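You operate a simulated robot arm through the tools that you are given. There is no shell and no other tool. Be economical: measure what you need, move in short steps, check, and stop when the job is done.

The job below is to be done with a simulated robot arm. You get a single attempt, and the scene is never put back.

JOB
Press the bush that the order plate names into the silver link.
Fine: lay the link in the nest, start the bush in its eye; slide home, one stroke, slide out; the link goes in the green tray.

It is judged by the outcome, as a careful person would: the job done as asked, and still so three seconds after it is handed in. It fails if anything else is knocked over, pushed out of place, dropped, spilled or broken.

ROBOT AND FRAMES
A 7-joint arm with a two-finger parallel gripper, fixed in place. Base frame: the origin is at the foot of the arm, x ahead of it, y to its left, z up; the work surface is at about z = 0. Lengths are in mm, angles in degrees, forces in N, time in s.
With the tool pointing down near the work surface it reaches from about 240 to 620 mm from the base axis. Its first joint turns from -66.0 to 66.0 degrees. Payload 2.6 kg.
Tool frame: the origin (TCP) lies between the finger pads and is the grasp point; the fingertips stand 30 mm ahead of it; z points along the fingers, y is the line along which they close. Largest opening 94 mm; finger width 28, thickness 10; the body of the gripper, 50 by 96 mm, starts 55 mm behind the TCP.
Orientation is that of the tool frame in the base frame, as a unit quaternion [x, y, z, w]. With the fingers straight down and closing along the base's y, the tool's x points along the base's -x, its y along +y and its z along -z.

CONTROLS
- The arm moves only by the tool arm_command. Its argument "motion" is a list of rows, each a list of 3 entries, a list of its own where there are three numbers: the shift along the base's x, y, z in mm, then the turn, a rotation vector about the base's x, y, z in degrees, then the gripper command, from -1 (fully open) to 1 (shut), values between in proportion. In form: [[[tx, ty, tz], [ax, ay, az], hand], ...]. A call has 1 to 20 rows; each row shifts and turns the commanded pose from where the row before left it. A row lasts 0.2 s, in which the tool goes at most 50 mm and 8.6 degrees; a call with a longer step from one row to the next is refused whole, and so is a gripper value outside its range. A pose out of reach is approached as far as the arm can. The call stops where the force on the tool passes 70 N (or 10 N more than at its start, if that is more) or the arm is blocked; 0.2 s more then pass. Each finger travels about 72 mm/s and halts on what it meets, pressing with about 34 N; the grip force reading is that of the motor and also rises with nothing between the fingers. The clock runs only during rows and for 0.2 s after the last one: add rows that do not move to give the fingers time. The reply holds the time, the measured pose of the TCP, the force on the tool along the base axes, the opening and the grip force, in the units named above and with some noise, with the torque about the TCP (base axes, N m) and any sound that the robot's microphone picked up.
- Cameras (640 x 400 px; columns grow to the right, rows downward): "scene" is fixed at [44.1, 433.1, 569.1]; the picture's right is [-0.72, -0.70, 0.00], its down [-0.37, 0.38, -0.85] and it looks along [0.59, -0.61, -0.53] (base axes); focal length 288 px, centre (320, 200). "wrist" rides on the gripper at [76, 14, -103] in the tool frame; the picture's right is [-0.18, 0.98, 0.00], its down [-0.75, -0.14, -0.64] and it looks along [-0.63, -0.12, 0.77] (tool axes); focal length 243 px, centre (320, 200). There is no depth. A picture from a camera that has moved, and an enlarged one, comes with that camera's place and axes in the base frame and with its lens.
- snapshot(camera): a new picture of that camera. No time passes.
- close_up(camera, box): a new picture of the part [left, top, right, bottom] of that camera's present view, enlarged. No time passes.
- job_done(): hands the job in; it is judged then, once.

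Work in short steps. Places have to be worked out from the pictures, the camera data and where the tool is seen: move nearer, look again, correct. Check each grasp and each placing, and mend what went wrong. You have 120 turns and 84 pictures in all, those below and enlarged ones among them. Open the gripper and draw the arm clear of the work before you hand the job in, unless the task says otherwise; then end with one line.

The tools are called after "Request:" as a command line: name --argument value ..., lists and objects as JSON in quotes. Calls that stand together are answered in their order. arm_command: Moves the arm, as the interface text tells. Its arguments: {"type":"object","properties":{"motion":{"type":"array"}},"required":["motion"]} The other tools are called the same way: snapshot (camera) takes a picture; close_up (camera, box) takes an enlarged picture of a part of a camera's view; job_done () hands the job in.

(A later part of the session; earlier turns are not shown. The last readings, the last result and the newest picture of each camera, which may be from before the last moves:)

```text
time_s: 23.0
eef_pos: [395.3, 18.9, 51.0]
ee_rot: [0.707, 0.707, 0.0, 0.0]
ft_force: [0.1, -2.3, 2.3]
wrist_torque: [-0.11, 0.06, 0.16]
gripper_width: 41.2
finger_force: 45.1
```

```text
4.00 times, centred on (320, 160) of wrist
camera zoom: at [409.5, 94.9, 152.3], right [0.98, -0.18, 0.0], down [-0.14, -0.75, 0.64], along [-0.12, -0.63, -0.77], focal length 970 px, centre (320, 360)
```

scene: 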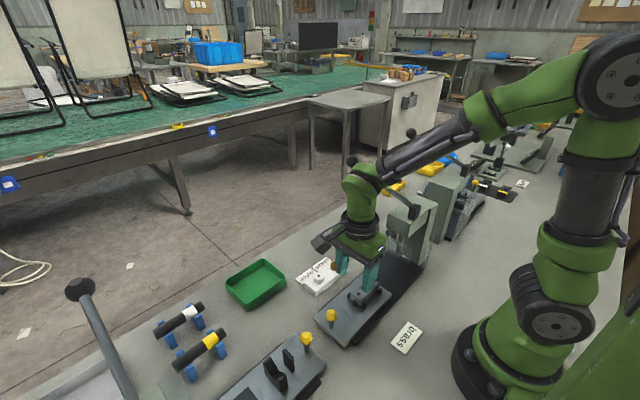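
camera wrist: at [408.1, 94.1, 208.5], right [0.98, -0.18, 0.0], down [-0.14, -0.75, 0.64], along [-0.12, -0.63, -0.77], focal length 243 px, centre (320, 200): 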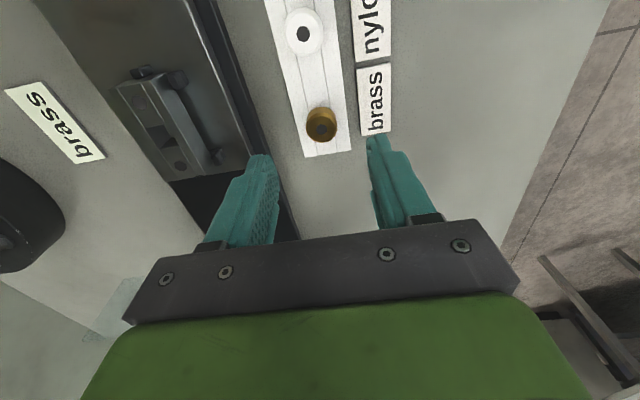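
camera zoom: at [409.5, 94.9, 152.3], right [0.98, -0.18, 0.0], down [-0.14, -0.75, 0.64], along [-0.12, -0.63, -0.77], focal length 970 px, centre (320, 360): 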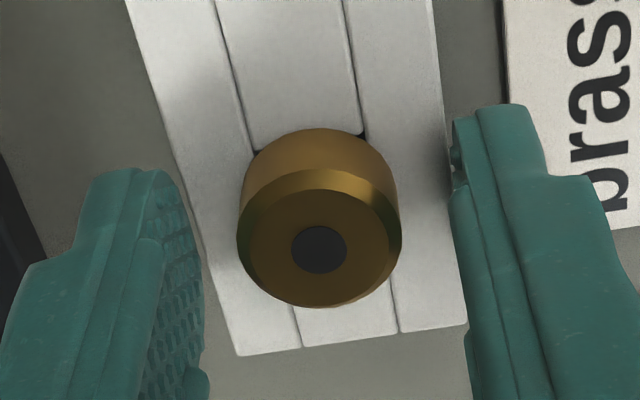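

The fingers met the holder's sides at 41 mm, so the tips are below the holder top. I'll reopen, rise 6 mm and close again.

Request:
arm_command --motion '[[[0, 0, 0], [0, 0, 0], 0], [[0, 0, 0], [0, 0, 0], -0.2], [[0, 0, 6], [0, 0, 0], -0.2], [[0, 0, 0], [0, 0, 0], 0.1], [[0, 0, 0], [0, 0, 0], 0.3], [[0, 0, 0], [0, 0, 0], 0.5], [[0, 0, 0], [0, 0, 0], 0.6], [[0, 0, 0], [0, 0, 0], 0.6]]'

Request:
close_up --camera "wrist" --box '[240, 110, 400, 210]'

```text
time_s: 24.8
eef_pos: [394.5, 19.8, 55.5]
ee_rot: [0.707, 0.707, 0.0, 0.0]
ft_force: [-1.5, 0.8, 1.9]
wrist_torque: [0.04, 0.06, -0.05]
gripper_width: 21.7
finger_force: 33.7
```

```text
4.00 times, centred on (320, 160) of wrist
camera zoom: at [409.5, 95.4, 158.5], right [0.98, -0.18, 0.0], down [-0.14, -0.75, 0.64], along [-0.12, -0.63, -0.77], focal length 970 px, centre (320, 360)
```

zoom: 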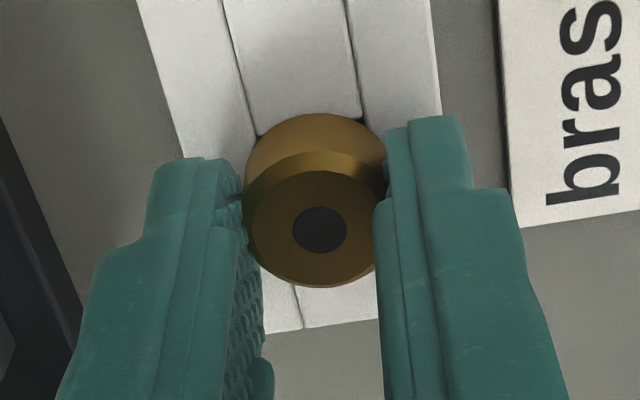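

Gripped at 21.7 mm. I'll lift straight up and see the bush's shank.

Request:
arm_command --motion '[[[0, 0, 10], [0, 0, 0], 0.7], [[0, 0, 20], [0, 0, 0], 0.7], [[0, 0, 40], [0, 0, 0], 0.7], [[0, 0, 15], [0, 0, 0], 0.7], [[0, 0, 0], [0, 0, 0], 0.7], [[0, 0, 0], [0, 0, 0], 0.7]]'

Request:
close_up --camera "scene" --box '[300, 210, 380, 300]'

Request:
close_up --camera "wrist" --box '[240, 100, 400, 200]'

```text
time_s: 26.2
eef_pos: [393.8, 20.1, 143.7]
ee_rot: [0.707, 0.707, 0.0, 0.0]
ft_force: [0.8, 0.0, -0.5]
wrist_torque: [0.01, 0.0, -0.02]
gripper_width: 21.9
finger_force: 33.7
```

```text
4.44 times, centred on (340, 255) of scene
camera zoom: at [44.1, 433.1, 569.1], right [-0.72, -0.7, 0.0], down [-0.37, 0.38, -0.85], along [0.59, -0.61, -0.53], focal length 1282 px, centre (231, -44)
```

zoom: 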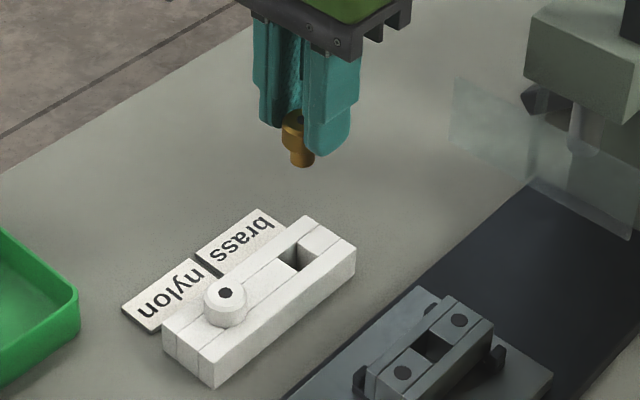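

```text
4.00 times, centred on (320, 150) of wrist
camera zoom: at [409.0, 94.7, 245.3], right [0.98, -0.18, 0.0], down [-0.14, -0.75, 0.64], along [-0.12, -0.63, -0.77], focal length 970 px, centre (320, 400)
```

zoom: 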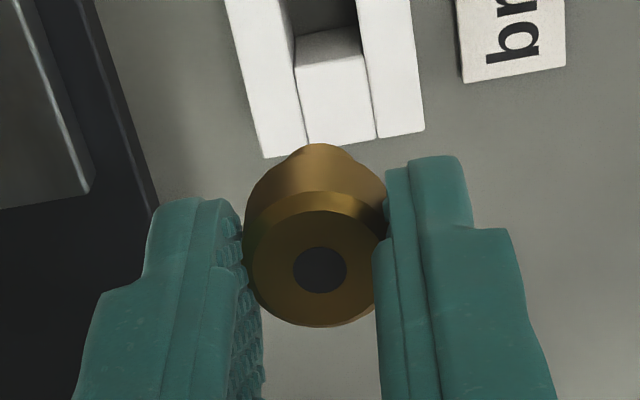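

The bush has a smaller shank below the head, and the holder top works out at z≈20. I'll measure the holder hole from this pose, so I know the exact offset between the TCP and the bush.

Request:
close_up --camera "wrist" --box '[256, 70, 384, 150]'

```text
5.00 times, centred on (320, 110) of wrist
camera zoom: at [409.0, 94.7, 245.3], right [0.98, -0.18, 0.0], down [-0.14, -0.75, 0.64], along [-0.12, -0.63, -0.77], focal length 1213 px, centre (320, 650)
```

zoom: 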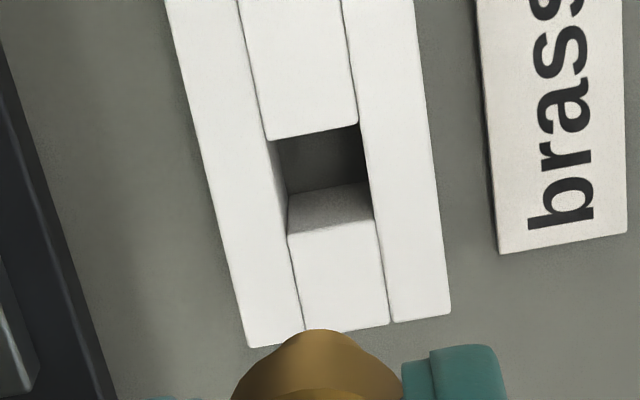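

The holder hole is within 1 mm of the TCP axis, so the bush is centred in the grip. I'll move over the link at the same relative height and compare the same view.

Request:
arm_command --motion '[[[0, 0, 30.6], [0, 0, 0], 0.7], [[-36.5, 7.6, 0], [0, 0, 0], 0.7], [[-36.5, 7.6, 0], [0, 0, 0], 0.7], [[-36.4, 7.5, 0], [0, 0, 0], 0.7], [[0, 0, 0], [0, 0, 0], 0.7], [[0, 0, 0], [0, 0, 0], 0.7], [[0, 0, 0], [0, 0, 0], 0.7]]'

Request:
close_up --camera "wrist" --box '[256, 70, 384, 150]'

```text
time_s: 27.8
eef_pos: [286.3, 45.4, 175.3]
ee_rot: [0.707, 0.707, 0.0, 0.0]
ft_force: [-0.4, 0.7, -0.3]
wrist_torque: [0.03, 0.0, 0.01]
gripper_width: 21.5
finger_force: 33.7
```

```text
5.00 times, centred on (320, 110) of wrist
camera zoom: at [300.6, 120.4, 276.4], right [0.98, -0.18, 0.0], down [-0.14, -0.75, 0.64], along [-0.12, -0.63, -0.77], focal length 1213 px, centre (320, 650)
```

zoom: 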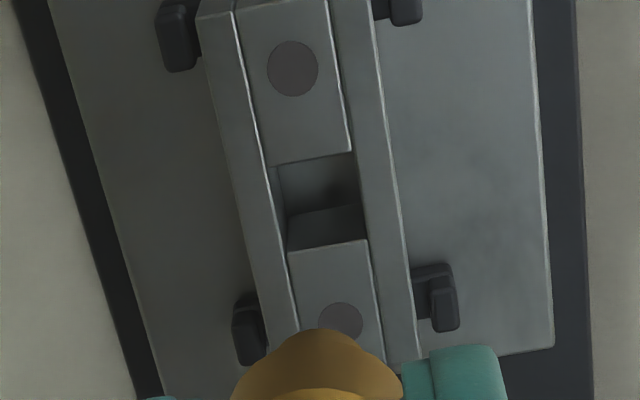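

The eye sits about 3.9 mm too far in -y and 1.6 mm too far in -x relative to the grip. I'll correct and drop partway for a refined check.

Request:
arm_command --motion '[[[-1.6, -3.9, 0], [0, 0, 0], 0.7], [[0, 0, -30], [0, 0, 0], 0.7], [[0, 0, -10], [0, 0, 0], 0.7], [[0, 0, 0], [0, 0, 0], 0.7], [[0, 0, 0], [0, 0, 0], 0.7], [[0, 0, 0], [0, 0, 0], 0.7]]'

Request:
close_up --camera "wrist" --box '[256, 80, 384, 160]'

Request:
close_up --camera "scene" --box '[345, 230, 405, 300]'

```text
time_s: 29.2
eef_pos: [284.5, 39.0, 132.3]
ee_rot: [0.707, 0.707, 0.0, 0.0]
ft_force: [-0.4, -0.5, 0.0]
wrist_torque: [-0.01, 0.03, 0.0]
gripper_width: 21.8
finger_force: 33.8
```

```text
5.00 times, centred on (320, 120) of wrist
camera zoom: at [299.3, 114.1, 234.2], right [0.98, -0.18, 0.0], down [-0.14, -0.75, 0.64], along [-0.12, -0.63, -0.77], focal length 1213 px, centre (320, 600)
```

zoom: 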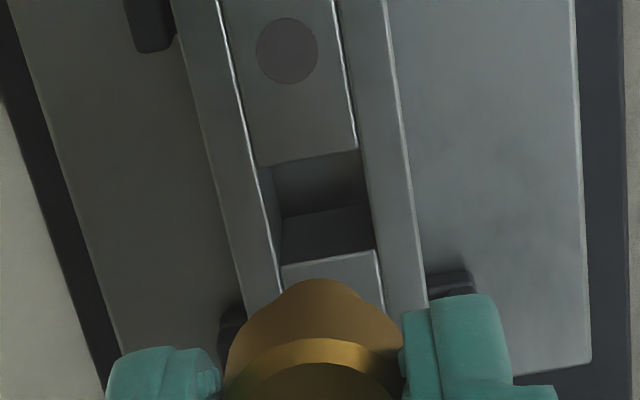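

```text
5.71 times, centred on (375, 265) of scene
camera zoom: at [44.1, 433.1, 569.1], right [-0.72, -0.7, 0.0], down [-0.37, 0.38, -0.85], along [0.59, -0.61, -0.53], focal length 1649 px, centre (6, -171)
```

zoom: 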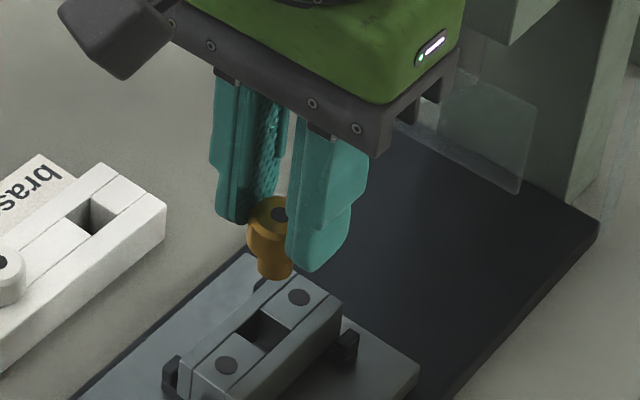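

I need about +2.2 mm in y. I'll apply it, drop 20 mm and check the shank against the eye.

Request:
arm_command --motion '[[[-0.3, 2.2, 0], [0, 0, 0], 0.7], [[0, 0, 0], [0, 0, 0], 0.7], [[0, 0, -12], [0, 0, 0], 0.7], [[0, 0, -8], [0, 0, 0], 0.7], [[0, 0, 0], [0, 0, 0], 0.7], [[0, 0, 0], [0, 0, 0], 0.7], [[0, 0, 0], [0, 0, 0], 0.7]]'

Request:
close_up --camera "wrist" --box '[256, 80, 384, 160]'

Request:
close_up --camera "scene" --box '[345, 230, 405, 300]'

```text
time_s: 30.8
eef_pos: [284.8, 39.4, 112.6]
ee_rot: [0.707, 0.707, 0.0, 0.001]
ft_force: [0.8, 0.2, -0.4]
wrist_torque: [-0.01, -0.03, -0.01]
gripper_width: 21.7
finger_force: 34.1
```

```text
5.00 times, centred on (320, 120) of wrist
camera zoom: at [299.3, 115.0, 213.9], right [0.98, -0.18, 0.0], down [-0.14, -0.75, 0.64], along [-0.12, -0.63, -0.77], focal length 1213 px, centre (320, 600)
```

zoom: 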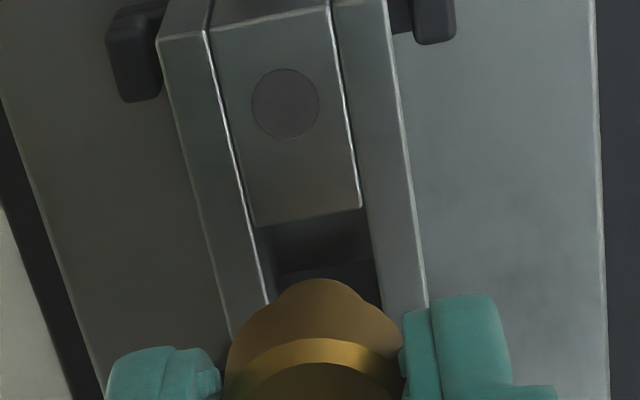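

```text
5.71 times, centred on (375, 265) of scene
camera zoom: at [44.1, 433.1, 569.1], right [-0.72, -0.7, 0.0], down [-0.37, 0.38, -0.85], along [0.59, -0.61, -0.53], focal length 1649 px, centre (6, -171)
```

zoom: 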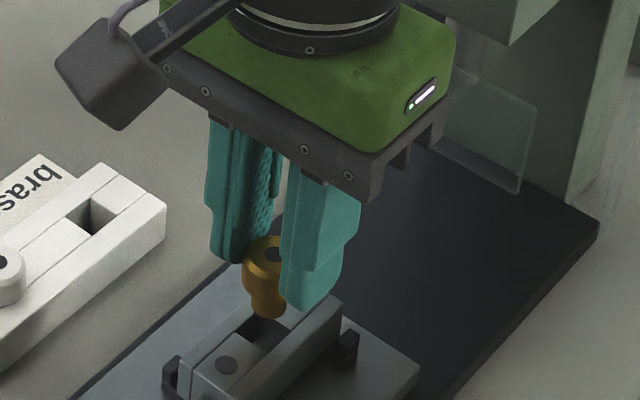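

The eye centre is at -73.2 from the camera and the bush at -75.2, so I'll shift +1.9 in y and look again before inserting.

Request:
arm_command --motion '[[[-0.5, 1.9, 0], [0, 0, 0], 0.7], [[0, 0, 0], [0, 0, 0], 0.7], [[0, 0, -5], [0, 0, 0], 0.7], [[0, 0, 0], [0, 0, 0], 0.7], [[0, 0, 0], [0, 0, 0], 0.7]]'

Request:
close_up --camera "wrist" --box '[256, 80, 384, 160]'

```text
time_s: 32.0
eef_pos: [283.2, 41.8, 108.2]
ee_rot: [0.708, 0.706, 0.0, 0.0]
ft_force: [-0.1, -0.7, -0.3]
wrist_torque: [-0.01, 0.0, -0.02]
gripper_width: 21.5
finger_force: 34.2
```

```text
5.00 times, centred on (320, 120) of wrist
camera zoom: at [297.7, 117.2, 209.3], right [0.98, -0.18, 0.0], down [-0.14, -0.75, 0.64], along [-0.12, -0.63, -0.77], focal length 1213 px, centre (320, 600)
```

zoom: 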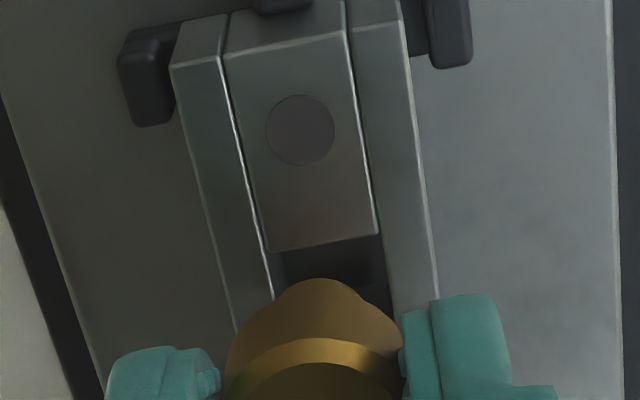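

y is aligned now. x needs about +0.9. I'll lower toward the eye slowly and watch the force.

Request:
arm_command --motion '[[[0.9, 0, 0], [0, 0, 0], 0.7], [[0, 0, 0], [0, 0, 0], 0.7], [[0, 0, -5], [0, 0, 0], 0.7], [[0, 0, 0], [0, 0, 0], 0.7], [[0, 0, 0], [0, 0, 0], 0.7]]'

Request:
close_up --camera "wrist" --box '[256, 80, 384, 160]'

Request:
close_up --camera "scene" --box '[350, 250, 400, 300]'

```text
time_s: 33.2
eef_pos: [284.5, 41.8, 102.9]
ee_rot: [0.707, 0.707, 0.001, 0.0]
ft_force: [-0.4, 0.2, 0.4]
wrist_torque: [0.01, 0.03, 0.0]
gripper_width: 21.7
finger_force: 34.0
```

```text
5.00 times, centred on (320, 120) of wrist
camera zoom: at [298.5, 117.1, 204.3], right [0.98, -0.18, 0.0], down [-0.14, -0.75, 0.64], along [-0.12, -0.63, -0.77], focal length 1213 px, centre (320, 600)
```

zoom: 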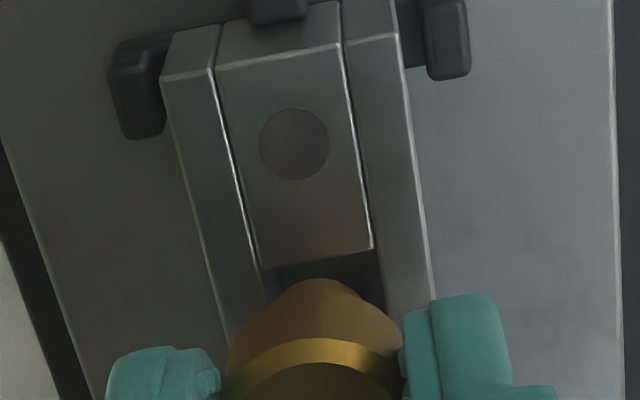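

```text
8.00 times, centred on (375, 275) of scene
camera zoom: at [44.1, 433.1, 569.1], right [-0.72, -0.7, 0.0], down [-0.37, 0.38, -0.85], along [0.59, -0.61, -0.53], focal length 2308 px, centre (-120, -400)
```

zoom: 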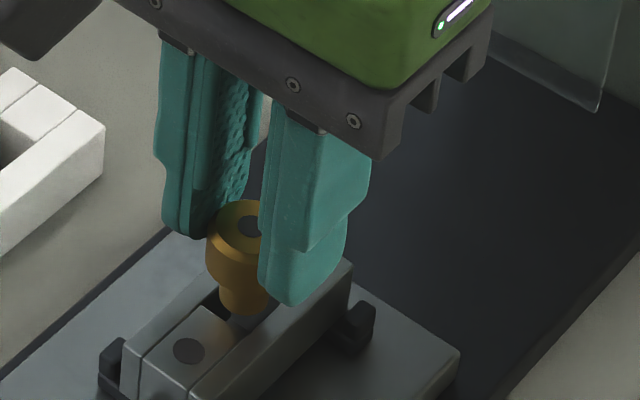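

Aligned within about 0.5 mm in both axes. I'll lower in 2 mm steps, watching for contact.

Request:
arm_command --motion '[[[0, -0.2, -2], [0, 0, 0], 0.7], [[0, 0, -2], [0, 0, 0], 0.7], [[0, 0, -1], [0, 0, 0], 0.7], [[0, 0, 0], [0, 0, 0], 0.7]]'

Request:
arm_command --motion '[[[0, 0, -1.5], [0, 0, 0], 0.7], [[0, 0, -1.5], [0, 0, 0], 0.7], [[0, 0, 0], [0, 0, 0], 0.7]]'

```text
time_s: 34.2
eef_pos: [283.1, 41.2, 97.3]
ee_rot: [0.707, 0.707, 0.0, 0.0]
ft_force: [0.5, 0.5, -0.4]
wrist_torque: [-0.05, -0.04, -0.01]
gripper_width: 21.8
finger_force: 33.9
```

```text
time_s: 35.0
eef_pos: [285.1, 40.6, 95.9]
ee_rot: [0.708, 0.707, 0.0, 0.0]
ft_force: [0.0, -0.9, -0.3]
wrist_torque: [0.0, 0.02, -0.02]
gripper_width: 21.4
finger_force: 34.1
```

No contact yet. I'll continue in small steps.

Request:
arm_command --motion '[[[0, 0, -1.5], [0, 0, 0], 0.7], [[0, 0, -1.5], [0, 0, 0], 0.7], [[0, 0, 0], [0, 0, 0], 0.7]]'

Request:
close_up --camera "scene" --box '[350, 250, 400, 300]'

```text
time_s: 35.8
eef_pos: [284.9, 42.3, 91.9]
ee_rot: [0.708, 0.707, 0.0, 0.0]
ft_force: [-0.1, 0.3, -0.1]
wrist_torque: [-0.01, -0.01, 0.01]
gripper_width: 21.7
finger_force: 34.0
```

```text
8.00 times, centred on (375, 275) of scene
camera zoom: at [44.1, 433.1, 569.1], right [-0.72, -0.7, 0.0], down [-0.37, 0.38, -0.85], along [0.59, -0.61, -0.53], focal length 2308 px, centre (-120, -400)
```

zoom: 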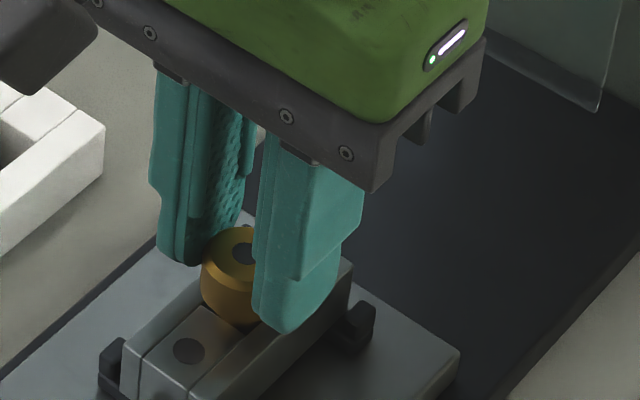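

The shank is entering the eye cleanly. I'll continue until contact.

Request:
arm_command --motion '[[[0, 0, -1.5], [0, 0, 0], 0.7], [[0, 0, -1], [0, 0, 0], 0.7], [[0, 0, 0], [0, 0, 0], 0.7]]'

Request:
arm_command --motion '[[[0, 0, -1], [0, 0, 0], 0.7], [[0, 0, -1], [0, 0, 0], 0.7], [[0, 0, 0], [0, 0, 0], 0.7]]'

```text
time_s: 36.6
eef_pos: [283.7, 42.0, 88.8]
ee_rot: [0.707, 0.707, 0.0, 0.0]
ft_force: [-0.9, -0.7, -0.2]
wrist_torque: [0.01, -0.02, 0.0]
gripper_width: 21.8
finger_force: 34.0
```

```text
time_s: 37.4
eef_pos: [284.4, 40.8, 86.9]
ee_rot: [0.707, 0.707, 0.0, 0.0]
ft_force: [0.3, 0.4, 0.3]
wrist_torque: [-0.01, 0.0, 0.04]
gripper_width: 21.6
finger_force: 34.1
```

Request:
arm_command --motion '[[[0, 0, -1], [0, 0, 0], 0.7], [[0, 0, -0.7], [0, 0, 0], 0.7], [[0, 0, 0], [0, 0, 0], 0.7]]'

Request:
close_up --camera "scene" --box '[350, 250, 400, 300]'

```text
time_s: 38.2
eef_pos: [284.8, 42.0, 86.9]
ee_rot: [0.707, 0.707, 0.0, 0.001]
ft_force: [1.3, -10.8, 9.8]
wrist_torque: [-0.36, 0.0, -0.01]
gripper_width: 21.7
finger_force: 33.4
```

```text
8.00 times, centred on (375, 275) of scene
camera zoom: at [44.1, 433.1, 569.1], right [-0.72, -0.7, 0.0], down [-0.37, 0.38, -0.85], along [0.59, -0.61, -0.53], focal length 2308 px, centre (-120, -400)
```

zoom: 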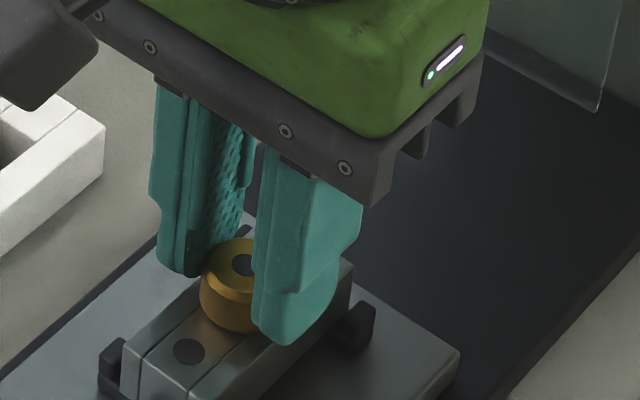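

Contact at about 10 N with the shank well into the eye, so the bush is started. I'll relax sideways a little, release, and rise.

Request:
arm_command --motion '[[[0, -0.7, 0.2], [0, 0, 0], 0.7], [[0, 0, 0], [0, 0, 0], 0.4], [[0, 0, 0], [0, 0, 0], 0.1], [[0, 0, 0], [0, 0, 0], -0.1], [[0, 0, 15], [0, 0, 0], -0.1], [[0, 0, 40], [0, 0, 0], -0.1], [[0, 30, 30], [0, 0, 0], -0.1], [[0, 0, 0], [0, 0, 0], -0.1], [[0, 0, 0], [0, 0, 0], -0.1]]'

Request:
close_up --camera "wrist" --box '[256, 100, 384, 200]'

Request:
close_up --camera "scene" --box '[345, 245, 405, 305]'

```text
time_s: 40.2
eef_pos: [283.7, 72.6, 171.3]
ee_rot: [0.707, 0.707, 0.0, 0.0]
ft_force: [-0.1, -0.6, 0.1]
wrist_torque: [0.02, 0.03, 0.0]
gripper_width: 51.9
finger_force: 0.1
```

```text
4.00 times, centred on (320, 150) of wrist
camera zoom: at [298.6, 147.6, 272.3], right [0.98, -0.18, 0.0], down [-0.14, -0.75, 0.64], along [-0.12, -0.63, -0.77], focal length 970 px, centre (320, 400)
```

zoom: 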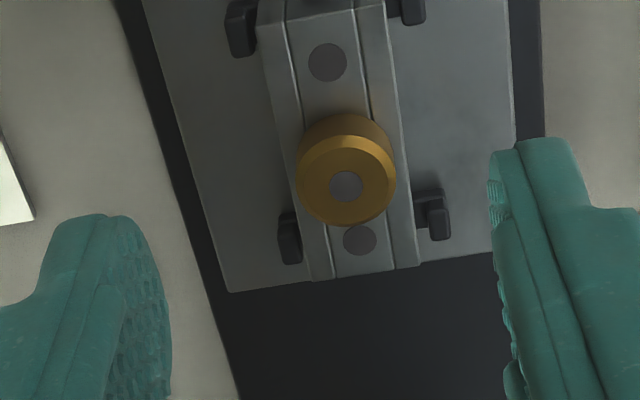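

```text
6.67 times, centred on (375, 275) of scene
camera zoom: at [44.1, 433.1, 569.1], right [-0.72, -0.7, 0.0], down [-0.37, 0.38, -0.85], along [0.59, -0.61, -0.53], focal length 1923 px, centre (-47, -300)
```

zoom: 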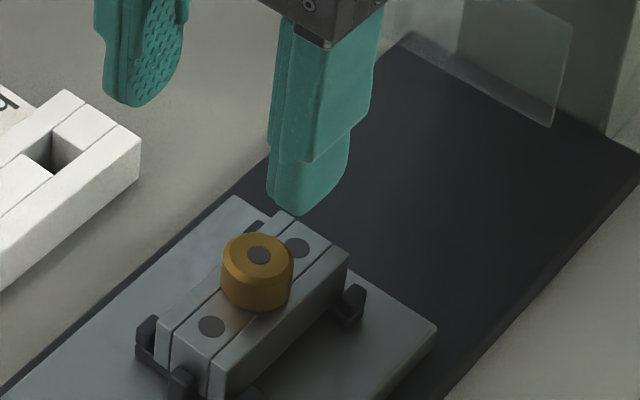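

The bush stands upright in the eye. Next is the slide knob, which I put at about (285,154), z≈59. I'll move above it and check.

Request:
arm_command --motion '[[[0.4, 27, -15], [0, 0, 0], -0.1], [[0.4, 27, -20], [0, 0, 0], -0.1], [[0.4, 27, -20], [0, 0, 0], -0.1], [[0, 0, 0], [0, 0, 0], -0.1], [[0, 0, 0], [0, 0, 0], -0.1]]'

Request:
snapshot --camera "wrist"

```text
time_s: 41.4
eef_pos: [286.3, 148.6, 115.9]
ee_rot: [0.707, 0.707, 0.0, -0.001]
ft_force: [-0.4, 0.0, 0.5]
wrist_torque: [-0.02, -0.02, -0.01]
gripper_width: 51.9
finger_force: 0.1
```

```text
21 pictures are left
camera wrist: at [301.2, 224.2, 217.3], right [0.98, -0.18, 0.0], down [-0.14, -0.75, 0.64], along [-0.12, -0.63, -0.77], focal length 243 px, centre (320, 200)
```

wrist: 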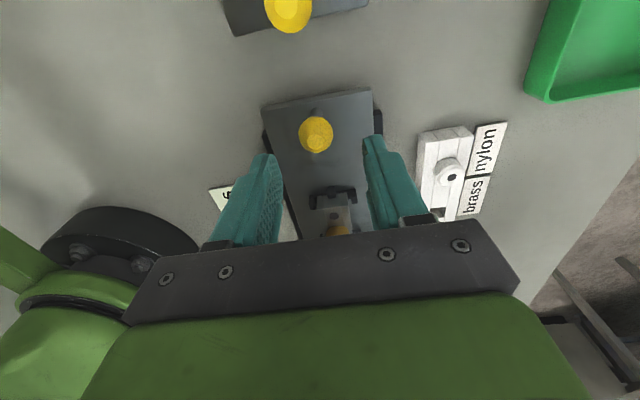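

The knob is confirmed at (285,154.5). I'll lower around it and grip.

Request:
arm_command --motion '[[[-0.8, 5.5, 0], [0, 0, 0], -0.1], [[0, 0, -30], [0, 0, 0], -0.1], [[0, 0, -20], [0, 0, 0], -0.1], [[0, 0, 0], [0, 0, 0], 0.2], [[0, 0, 0], [0, 0, 0], 0.5], [[0, 0, 0], [0, 0, 0], 0.7], [[0, 0, 0], [0, 0, 0], 0.7]]'

Request:
close_up --camera "wrist" --box '[220, 100, 420, 225]'

```text
time_s: 43.0
eef_pos: [284.1, 155.0, 66.2]
ee_rot: [0.707, 0.707, -0.001, -0.001]
ft_force: [-3.4, 0.2, -5.2]
wrist_torque: [0.18, -0.02, -0.02]
gripper_width: 22.3
finger_force: 44.5
```

```text
3.20 times, centred on (320, 162) of wrist
camera zoom: at [299.7, 231.1, 167.4], right [0.98, -0.18, 0.0], down [-0.14, -0.75, 0.64], along [-0.12, -0.63, -0.77], focal length 776 px, centre (320, 320)
```

zoom: 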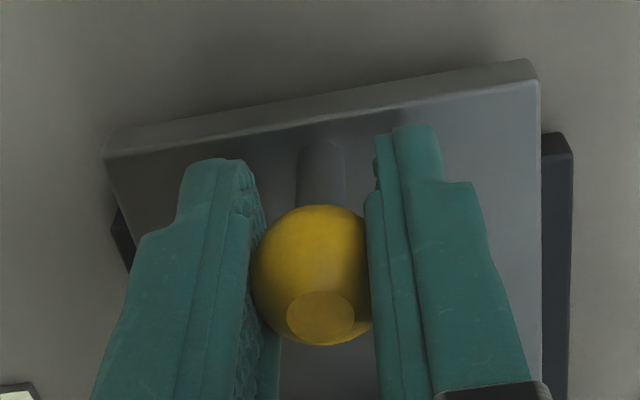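

The knob is gripped. I'll slide toward the press (-y) with moderate steps.

Request:
arm_command --motion '[[[0, -5, 0], [0, 0, 0], 0.7], [[0, -10, 0], [0, 0, 0], 0.7], [[0, -12, 0], [0, 0, 0], 0.7], [[0, -12, 0], [0, 0, 0], 0.7], [[0, -12, 0], [0, 0, 0], 0.7], [[0, -9, 0], [0, 0, 0], 0.7], [[0, 0, 0], [0, 0, 0], 0.7]]'

Request:
snapshot --camera "scene"

```text
time_s: 44.6
eef_pos: [285.0, 96.3, 65.8]
ee_rot: [0.707, 0.707, -0.001, -0.001]
ft_force: [-2.1, -0.1, -12.1]
wrist_torque: [0.11, 0.04, 0.06]
gripper_width: 22.4
finger_force: 45.0
```

```text
19 pictures are left
```

scene: 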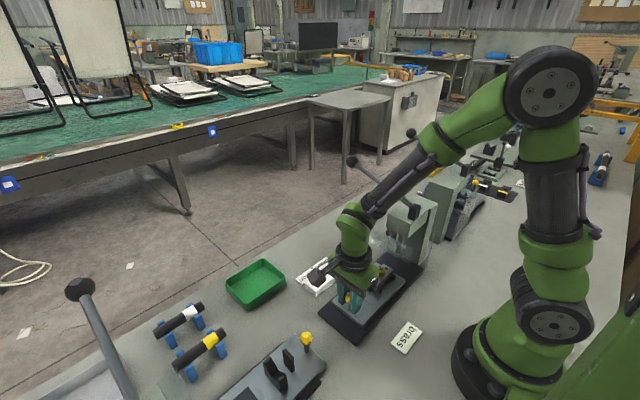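

The slide moves freely. I'll continue toward the stop.

Request:
arm_command --motion '[[[0, -8, 0], [0, 0, 0], 0.7], [[0, -12, 0], [0, 0, 0], 0.7], [[0, -12, 0], [0, 0, 0], 0.7], [[0, -10, 0], [0, 0, 0], 0.7], [[0, -8, 0], [0, 0, 0], 0.7], [[0, 0, 0], [0, 0, 0], 0.7]]'

Request:
close_up --camera "scene" --box '[320, 140, 470, 310]'

```text
time_s: 46.0
eef_pos: [285.9, 47.3, 66.2]
ee_rot: [0.708, 0.706, -0.001, -0.001]
ft_force: [-20.4, 1.5, 24.8]
wrist_torque: [0.3, 0.0, 0.05]
gripper_width: 22.6
finger_force: 45.0
```

```text
2.35 times, centred on (395, 225) of scene
camera zoom: at [44.0, 433.1, 569.1], right [-0.72, -0.7, 0.0], down [-0.37, 0.38, -0.85], along [0.59, -0.61, -0.53], focal length 679 px, centre (144, 141)
```

zoom: 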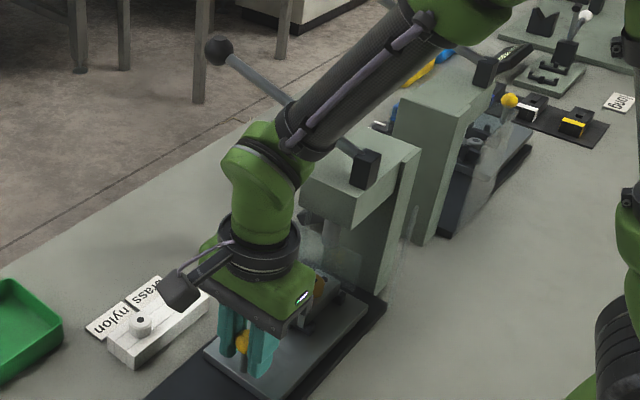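

There is some side load (x, z) but no y resistance yet. I'll relax x and z slightly and continue in small steps.

Request:
arm_command --motion '[[[-1, -2, 1], [0, 0, 0], 0.7], [[0, -6, 0], [0, 0, 0], 0.7], [[0, -6, 0], [0, 0, 0], 0.7], [[0, 0, 0], [0, 0, 0], 0.7]]'

```text
time_s: 47.0
eef_pos: [285.2, 34.1, 67.9]
ee_rot: [0.706, 0.708, 0.001, 0.0]
ft_force: [19.9, -0.1, -41.9]
wrist_torque: [-0.06, 0.03, 0.03]
gripper_width: 22.8
finger_force: 45.1
```

Request:
arm_command --motion '[[[0.5, -2, -0.6], [0, 0, 0], 0.7], [[0, -6, 0], [0, 0, 0], 0.7], [[0, -4, 0], [0, 0, 0], 0.7], [[0, 0, 0], [0, 0, 0], 0.7]]'

Request:
close_up --camera "scene" --box '[340, 170, 450, 310]'

```text
time_s: 48.0
eef_pos: [284.9, 24.1, 67.7]
ee_rot: [0.705, 0.709, 0.003, 0.0]
ft_force: [5.3, 34.5, 14.7]
wrist_torque: [0.24, -0.05, 0.01]
gripper_width: 23.1
finger_force: 44.3
```

```text
2.86 times, centred on (395, 240) of scene
camera zoom: at [44.1, 433.1, 569.1], right [-0.71, -0.7, 0.0], down [-0.37, 0.38, -0.85], along [0.59, -0.61, -0.53], focal length 824 px, centre (106, 86)
```

zoom: 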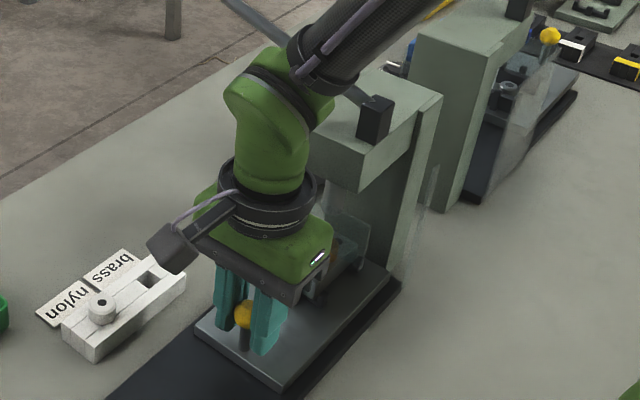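

Resistance of 34 N along y at 131 mm travel is likely the stop. I'll push 1.5 mm more to confirm.

Request:
arm_command --motion '[[[0, -1, 0], [0, 0, 0], 0.7], [[0, -0.5, 0], [0, 0, 0], 0.7], [[0, 0, 0], [0, 0, 0], 0.7]]'

```text
time_s: 48.8
eef_pos: [285.2, 22.5, 66.6]
ee_rot: [0.706, 0.708, 0.002, -0.001]
ft_force: [6.2, 35.9, 17.4]
wrist_torque: [0.19, -0.12, 0.05]
gripper_width: 22.9
finger_force: 45.3
```

The force plateaued, so the slide is either stopped with the fingers slipping or creeping. I'll release, rise, and look.

Request:
arm_command --motion '[[[0, 1, 0], [0, 0, 0], 0.7], [[0, 0, 0], [0, 0, 0], 0.3], [[0, 0, 0], [0, 0, 0], 0.1], [[0, 0, 0], [0, 0, 0], 0.0], [[0, 15, 20], [0, 0, 0], 0.0], [[0, 25, 25], [0, 0, 0], 0.0], [[0, 30, 25], [0, 0, 0], 0.0], [[0, 20, 0], [0, 0, 0], 0.0], [[0, 0, 0], [0, 0, 0], 0.0], [[0, 0, 0], [0, 0, 0], 0.0]]'

Request:
snapshot --camera "wrist"

Request:
close_up --camera "scene" --box '[340, 170, 450, 290]'

```text
time_s: 51.0
eef_pos: [282.1, 109.9, 134.1]
ee_rot: [0.707, 0.707, 0.0, 0.0]
ft_force: [0.3, -0.1, 0.8]
wrist_torque: [0.02, -0.04, 0.0]
gripper_width: 47.2
finger_force: 0.1
```

```text
16 pictures are left
camera wrist: at [296.7, 184.5, 235.6], right [0.98, -0.18, 0.0], down [-0.14, -0.75, 0.64], along [-0.12, -0.63, -0.77], focal length 243 px, centre (320, 200)
```

wrist: 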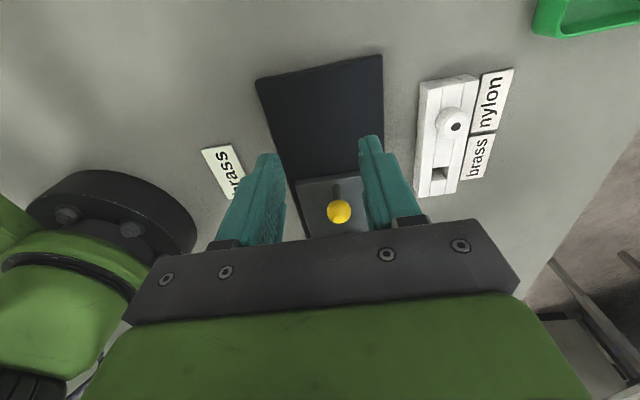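

```text
3.33 times, centred on (395, 230) of scene
camera zoom: at [44.1, 433.1, 569.1], right [-0.72, -0.7, 0.0], down [-0.37, 0.38, -0.85], along [0.59, -0.61, -0.53], focal length 962 px, centre (70, 100)
```

zoom: 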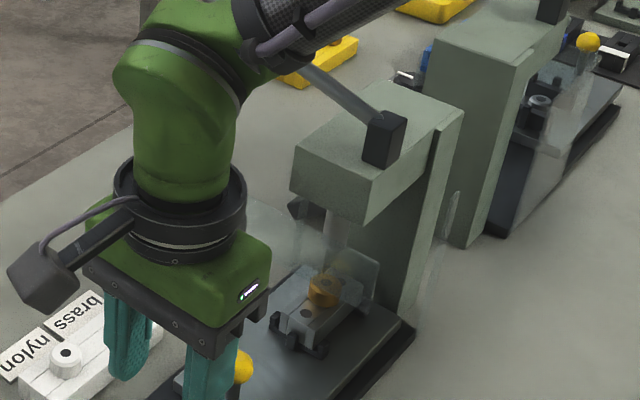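

The knob is at y≈23 (131 mm travel), and the bush lines up under the ram. I'll close the fingers, rise, and go above the lever ball at about (430,-80,285).

Request:
arm_command --motion '[[[0, 0, 40], [0, 0, 0], 0.3], [[0, 0, 44], [0, 0, 0], 0.6], [[0, 0, 44], [0, 0, 0], 1], [[0, 0, 44], [0, 0, 0], 1], [[0, 0, 44], [0, 0, 0], 1], [[24, -30, 0], [0, 0, 0], 1], [[25, -32, 0], [0, 0, 0], 1], [[25, -32, 0], [0, 0, 0], 1], [[25, -32, 0], [0, 0, 0], 1], [[25, -32, 0], [0, 0, 0], 1], [[24, -32, 0], [0, 0, 0], 1], [[0, 0, 0], [0, 0, 0], 1], [[0, 0, 0], [0, 0, 0], 1]]'

Request:
snapshot --camera "wrist"

Request:
snapshot --camera "scene"

```text
time_s: 53.8
eef_pos: [433.1, -79.3, 351.1]
ee_rot: [0.708, 0.707, 0.0, -0.001]
ft_force: [-0.5, 0.7, 0.6]
wrist_torque: [0.02, 0.04, 0.01]
gripper_width: 0.0
finger_force: 33.5
```

```text
14 pictures are left
camera wrist: at [446.7, -3.0, 453.0], right [0.98, -0.18, 0.0], down [-0.14, -0.75, 0.64], along [-0.12, -0.63, -0.77], focal length 243 px, centre (320, 200)
```

wrist: 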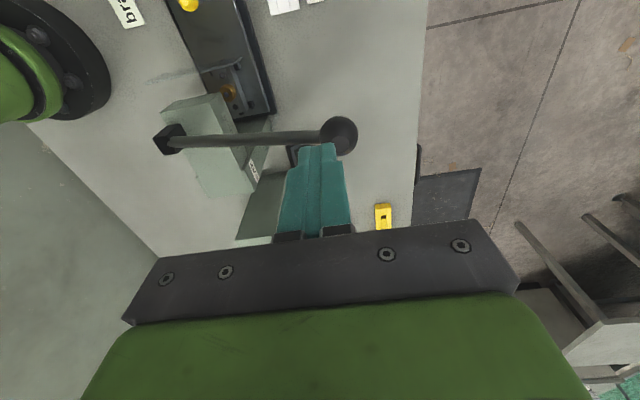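

```text
13 pictures are left
```

scene: 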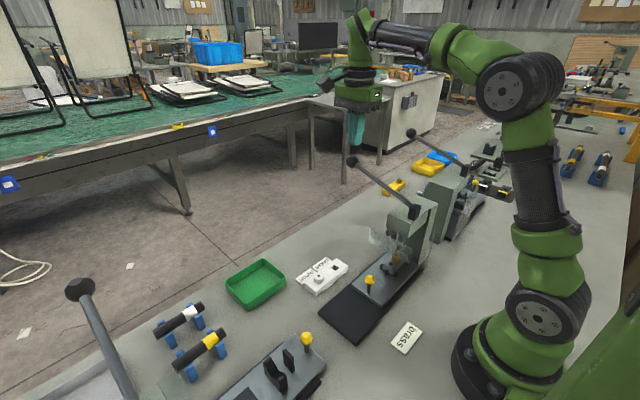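

The refined ball centre is about (445,-94,266) with r≈16, and the pivot about (264,-91,205), so R≈191. I'll position above the ball and come down to touch it.

Request:
arm_command --motion '[[[12.5, -14, 0], [0, 0, 0], 1], [[0, 0, 0], [0, 0, 0], 1], [[0, 0, -20], [0, 0, 0], 1], [[0, 0, -10], [0, 0, 0], 1], [[0, 0, 0], [0, 0, 0], 1]]'

Request:
close_up --camera "wrist" --box '[240, 90, 400, 190]'

```text
time_s: 55.0
eef_pos: [444.5, -93.8, 321.9]
ee_rot: [0.707, 0.707, 0.0, 0.0]
ft_force: [1.0, 1.2, -0.6]
wrist_torque: [0.0, 0.04, -0.01]
gripper_width: 0.0
finger_force: 33.3
```

```text
4.00 times, centred on (320, 140) of wrist
camera zoom: at [459.2, -17.5, 423.3], right [0.98, -0.18, 0.0], down [-0.14, -0.75, 0.64], along [-0.12, -0.63, -0.77], focal length 970 px, centre (320, 440)
```

zoom: 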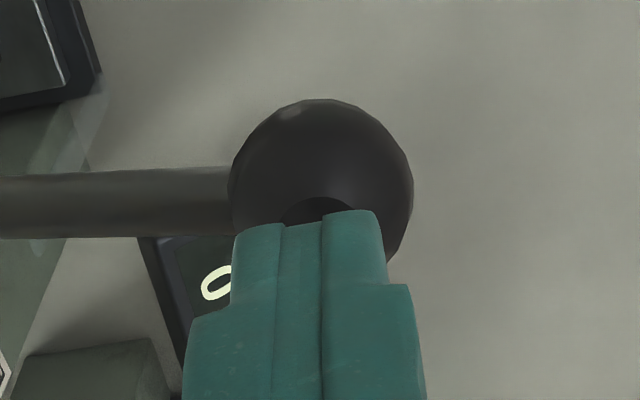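

The ball is directly below the tips at (445,-91). I'll press down and follow the arc, with the first segment about 20 mm of ball travel.

Request:
arm_command --motion '[[[0.5, 2, -8], [0, 0, 0], 1], [[1, 0, -6], [0, 0, 0], 1], [[1.5, 0, -6], [0, 0, 0], 1], [[1.5, 0, -5], [0, 0, 0], 1], [[1.5, 0, -5], [0, 0, 0], 1], [[0, 0, 0], [0, 0, 0], 1]]'

Request:
close_up --camera "wrist" --box '[240, 90, 400, 190]'

```text
time_s: 56.4
eef_pos: [451.4, -91.5, 291.0]
ee_rot: [0.708, 0.707, 0.0, -0.001]
ft_force: [-0.6, -0.3, -0.9]
wrist_torque: [0.01, -0.01, 0.03]
gripper_width: 0.1
finger_force: 32.7
```

```text
4.00 times, centred on (320, 140) of wrist
camera zoom: at [465.1, -15.8, 393.4], right [0.98, -0.18, 0.0], down [-0.14, -0.75, 0.64], along [-0.12, -0.63, -0.77], focal length 970 px, centre (320, 440)
```

zoom: 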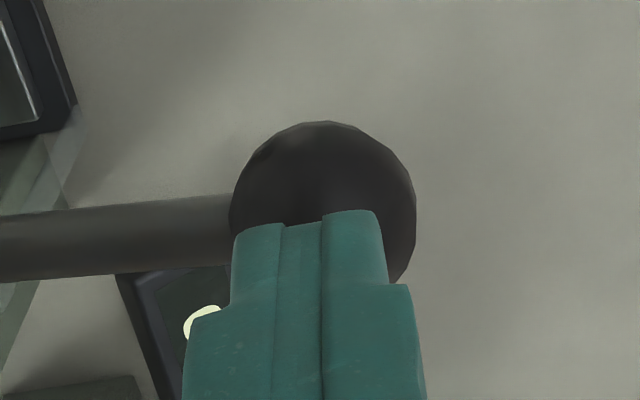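

The ball followed down (z≈240) with negligible force. I'll continue along the arc.

Request:
arm_command --motion '[[[1, 0, -8], [0, 0, 0], 1], [[1, 0, -8], [0, 0, 0], 1], [[1, 0, -8], [0, 0, 0], 1], [[0.5, 0, -8], [0, 0, 0], 1], [[0, 0, -8], [0, 0, 0], 1], [[0, 0, 0], [0, 0, 0], 1]]'

Request:
close_up --camera "wrist" --box '[240, 90, 400, 190]'

```text
time_s: 57.8
eef_pos: [455.3, -92.5, 251.3]
ee_rot: [0.707, 0.707, 0.0, -0.001]
ft_force: [0.3, 0.7, 2.5]
wrist_torque: [0.02, 0.0, -0.02]
gripper_width: 0.0
finger_force: 33.2
```

```text
4.00 times, centred on (320, 140) of wrist
camera zoom: at [469.4, -16.3, 352.8], right [0.98, -0.18, 0.0], down [-0.14, -0.75, 0.64], along [-0.12, -0.63, -0.77], focal length 970 px, centre (320, 440)
```

zoom: 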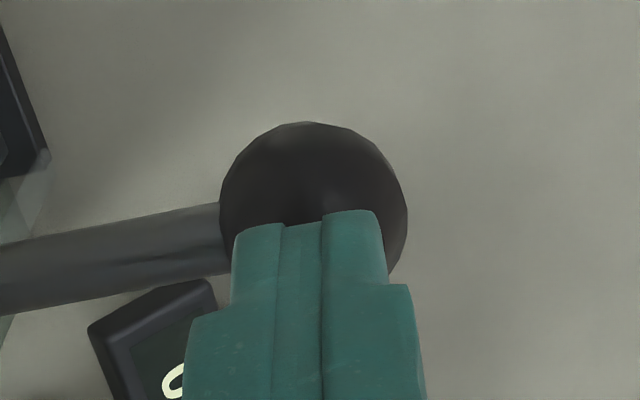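

Contact is good; the ball is 1.5 mm toward -x of the tips. I'll continue down with x turning back.

Request:
arm_command --motion '[[[-1.5, 0, -7], [0, 0, 0], 1], [[-0.5, 0, -7], [0, 0, 0], 1], [[-0.8, 0, -7], [0, 0, 0], 1], [[-1, 0, -7], [0, 0, 0], 1], [[-1.2, 0, -7], [0, 0, 0], 1], [[0, 0, 0], [0, 0, 0], 1]]'

```text
time_s: 59.2
eef_pos: [449.2, -90.7, 218.6]
ee_rot: [0.707, 0.707, 0.001, 0.0]
ft_force: [-3.4, 2.0, 9.7]
wrist_torque: [0.06, 0.07, -0.05]
gripper_width: 0.1
finger_force: 32.8
```

Resistance is starting (9.7 N). I'll continue the stroke.

Request:
arm_command --motion '[[[-1.2, 0, -5], [0, 0, 0], 1], [[-1.2, 0, -5], [0, 0, 0], 1], [[-1.4, 0, -5], [0, 0, 0], 1], [[0, 0, 0], [0, 0, 0], 1]]'

Request:
close_up --camera "wrist" --box '[240, 90, 400, 190]'

```text
time_s: 59.8
eef_pos: [449.1, -92.0, 217.5]
ee_rot: [0.708, 0.706, 0.007, 0.008]
ft_force: [-6.5, 0.9, 13.3]
wrist_torque: [0.04, 0.18, 0.03]
gripper_width: 0.0
finger_force: 32.8
stopped in row 3: the force on the tool passed its limit at 75 N (the readings are from after the stop); the commanded pose is now the measured one
```

```text
4.00 times, centred on (320, 140) of wrist
camera zoom: at [461.1, -15.8, 319.7], right [0.98, -0.19, 0.02], down [-0.16, -0.75, 0.64], along [-0.1, -0.63, -0.77], focal length 970 px, centre (320, 440)
```

zoom: 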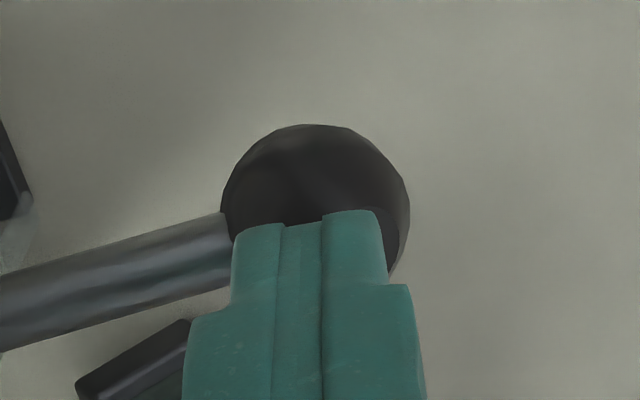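

The stroke hit a hard stop (75 N). I'll check the ram and bush in the scene view.

Request:
close_up --camera "scene" --box '[360, 195, 440, 285]'

```text
4.44 times, centred on (400, 240) of scene
camera zoom: at [44.1, 433.1, 569.1], right [-0.72, -0.7, 0.0], down [-0.37, 0.38, -0.85], along [0.59, -0.61, -0.53], focal length 1282 px, centre (-36, 22)
```

zoom: 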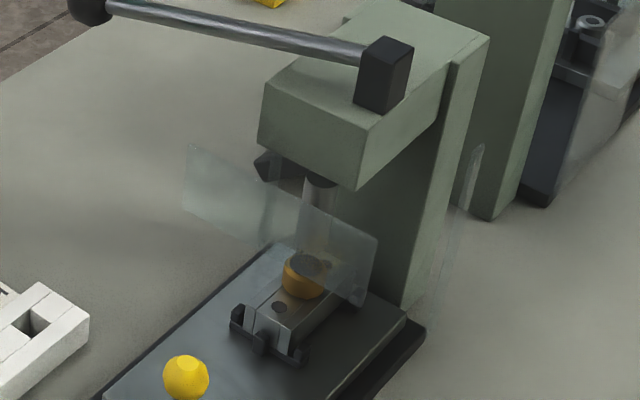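

The ram is on the bush. I'll press again more slowly in small steps to see whether it still moves.

Request:
arm_command --motion '[[[-0.3, 0, -1], [0, 0, 0], 1], [[-0.3, 0, -1], [0, 0, 0], 1], [[0, 0, 0], [0, 0, 0], 1]]'

```text
time_s: 60.6
eef_pos: [448.9, -91.9, 217.4]
ee_rot: [0.708, 0.706, 0.008, 0.01]
ft_force: [-10.9, 0.7, 39.4]
wrist_torque: [0.07, 0.33, 0.09]
gripper_width: 0.0
finger_force: 33.1
```

Request:
arm_command --motion '[[[-0.1, 0, -0.8], [0, 0, 0], 1], [[-0.1, 0, -0.6], [0, 0, 0], 1], [[0, 0, 0], [0, 0, 0], 1], [[0, 0, 0], [0, 0, 0], 1]]'

```text
time_s: 61.6
eef_pos: [448.4, -91.7, 216.6]
ee_rot: [0.708, 0.706, 0.009, 0.01]
ft_force: [-16.4, 2.0, 44.7]
wrist_torque: [0.14, 0.51, -0.18]
gripper_width: 0.0
finger_force: 33.0
```

Request:
arm_command --motion '[[[0.5, 0, -0.8], [0, 0, 0], 1], [[0.2, 0, -0.6], [0, 0, 0], 1], [[0, 0, 0], [0, 0, 0], 1], [[0, 0, 0], [0, 0, 0], 1]]'

Request:
close_up --camera "scene" --box '[380, 235, 420, 285]'

```text
time_s: 62.6
eef_pos: [450.1, -91.1, 216.0]
ee_rot: [0.708, 0.706, 0.011, 0.009]
ft_force: [-27.1, 2.4, 56.2]
wrist_torque: [0.16, 0.82, 0.07]
gripper_width: 0.0
finger_force: 32.9
```

```text
8.00 times, centred on (400, 260) of scene
camera zoom: at [43.8, 433.2, 569.1], right [-0.72, -0.7, 0.0], down [-0.37, 0.38, -0.85], along [0.59, -0.61, -0.53], focal length 2308 px, centre (-320, -280)
```

zoom: 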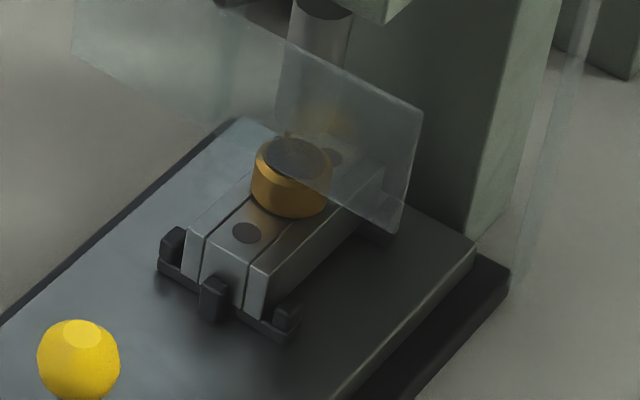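

The head is down on the link under the ram, at a firm stop. I'll back off upward along the arc at moderate speed and see whether the lever returns.

Request:
arm_command --motion '[[[-0.5, 0, 3], [0, 0, 0], 1], [[1, 0, 6], [0, 0, 0], 1], [[1.5, 0, 8], [0, 0, 0], 1], [[1.5, 0, 8], [0, 0, 0], 1], [[1, 0, 8], [0, 0, 0], 1], [[1, 0, 8], [0, 0, 0], 1], [[0, 0, 8], [0, 0, 0], 1], [[0, 0, 0], [0, 0, 0], 1]]'

Request:
snapshot --camera "wrist"

```text
time_s: 64.4
eef_pos: [454.7, -91.5, 259.9]
ee_rot: [0.707, 0.707, 0.007, 0.007]
ft_force: [-0.4, -1.0, 1.1]
wrist_torque: [-0.01, 0.01, 0.0]
gripper_width: 0.0
finger_force: 33.2
```

```text
6 pictures are left
camera wrist: at [465.9, -15.9, 361.7], right [0.98, -0.18, 0.02], down [-0.15, -0.75, 0.64], along [-0.1, -0.63, -0.77], focal length 243 px, centre (320, 200)
```

wrist: 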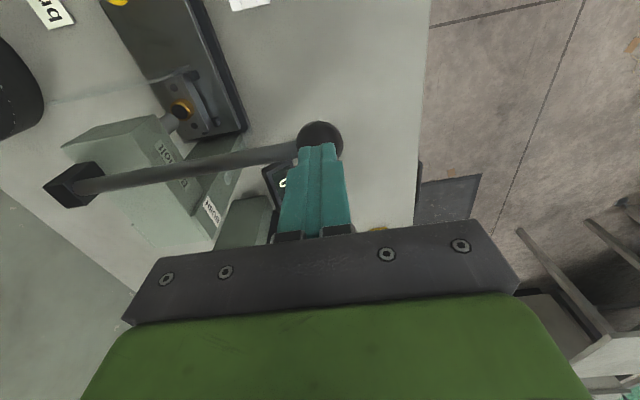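

The lever springs back with the tool (the ball stays just under the tips). I'll follow it up, correct the 1.1° tilt, and move away toward the slide side at height.

Request:
arm_command --motion '[[[0, 0, 8], [0, 0, 0], 1], [[-1, 0, 8], [0, 0, 0], 1], [[-2, 0, 8], [0, 0, 0], 1], [[-2, 0, 10], [0, 0, 0], 1], [[-2, 0, 12], [0, 0, 0], 1], [[0, 0, 20], [0, 1.15, 0], 1], [[0, 0, 25], [0, 0, 0], 1], [[-24, 28, 0], [0, 0, 0], 0.5], [[-28, 34, 0], [0, 0, 0], 0], [[-28, 34, 0], [0, 0, 0], -0.1], [[-28, 34, 0], [0, 0, 0], -0.1], [[-28, 22, 0], [0, 0, 0], -0.1], [[-27, 0, 0], [0, 0, 0], -0.1], [[0, 0, 0], [0, 0, 0], -0.1], [[0, 0, 0], [0, 0, 0], -0.1]]'

```text
time_s: 67.6
eef_pos: [286.0, 62.6, 352.9]
ee_rot: [0.707, 0.707, 0.0, -0.001]
ft_force: [-0.1, 0.4, -0.4]
wrist_torque: [0.01, -0.01, 0.0]
gripper_width: 51.9
finger_force: 0.0
```

I'll descend just behind the knob, on its +y side.

Request:
arm_command --motion '[[[0, 2, -45], [0, 0, 0], -0.1], [[0, 0, -48], [0, 0, 0], -0.1], [[0, 0, -48], [0, 0, 0], -0.1], [[0, 0, -48], [0, 0, 0], -0.1], [[0, 0, -40], [0, 0, 0], -0.1], [[0, 0, -30], [0, 0, 0], -0.1], [[0, 0, -24], [0, 0, 0], -0.1], [[0, 0, 0], [0, 0, 0], -0.1], [[0, 0, 0], [0, 0, 0], -0.1]]'

Request:
close_up --camera "wrist" --box '[220, 100, 420, 240]'

```text
time_s: 69.6
eef_pos: [284.9, 62.8, 68.7]
ee_rot: [0.708, 0.706, 0.0, 0.0]
ft_force: [-0.6, -0.1, -0.6]
wrist_torque: [-0.05, 0.0, -0.04]
gripper_width: 51.7
finger_force: 0.0
```

```text
2.86 times, centred on (320, 170) of wrist
camera zoom: at [299.1, 138.6, 169.5], right [0.98, -0.18, 0.0], down [-0.14, -0.75, 0.64], along [-0.12, -0.63, -0.77], focal length 693 px, centre (320, 286)
```

zoom: 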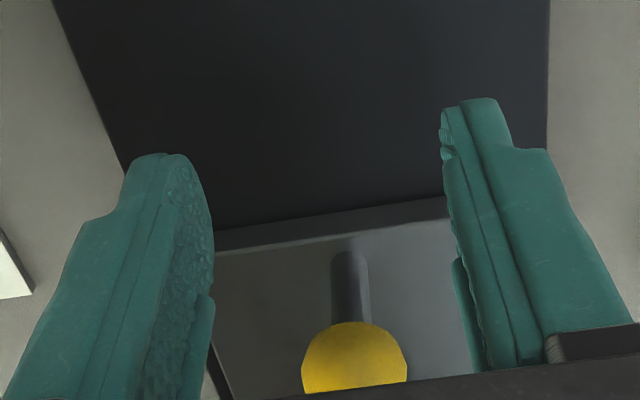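

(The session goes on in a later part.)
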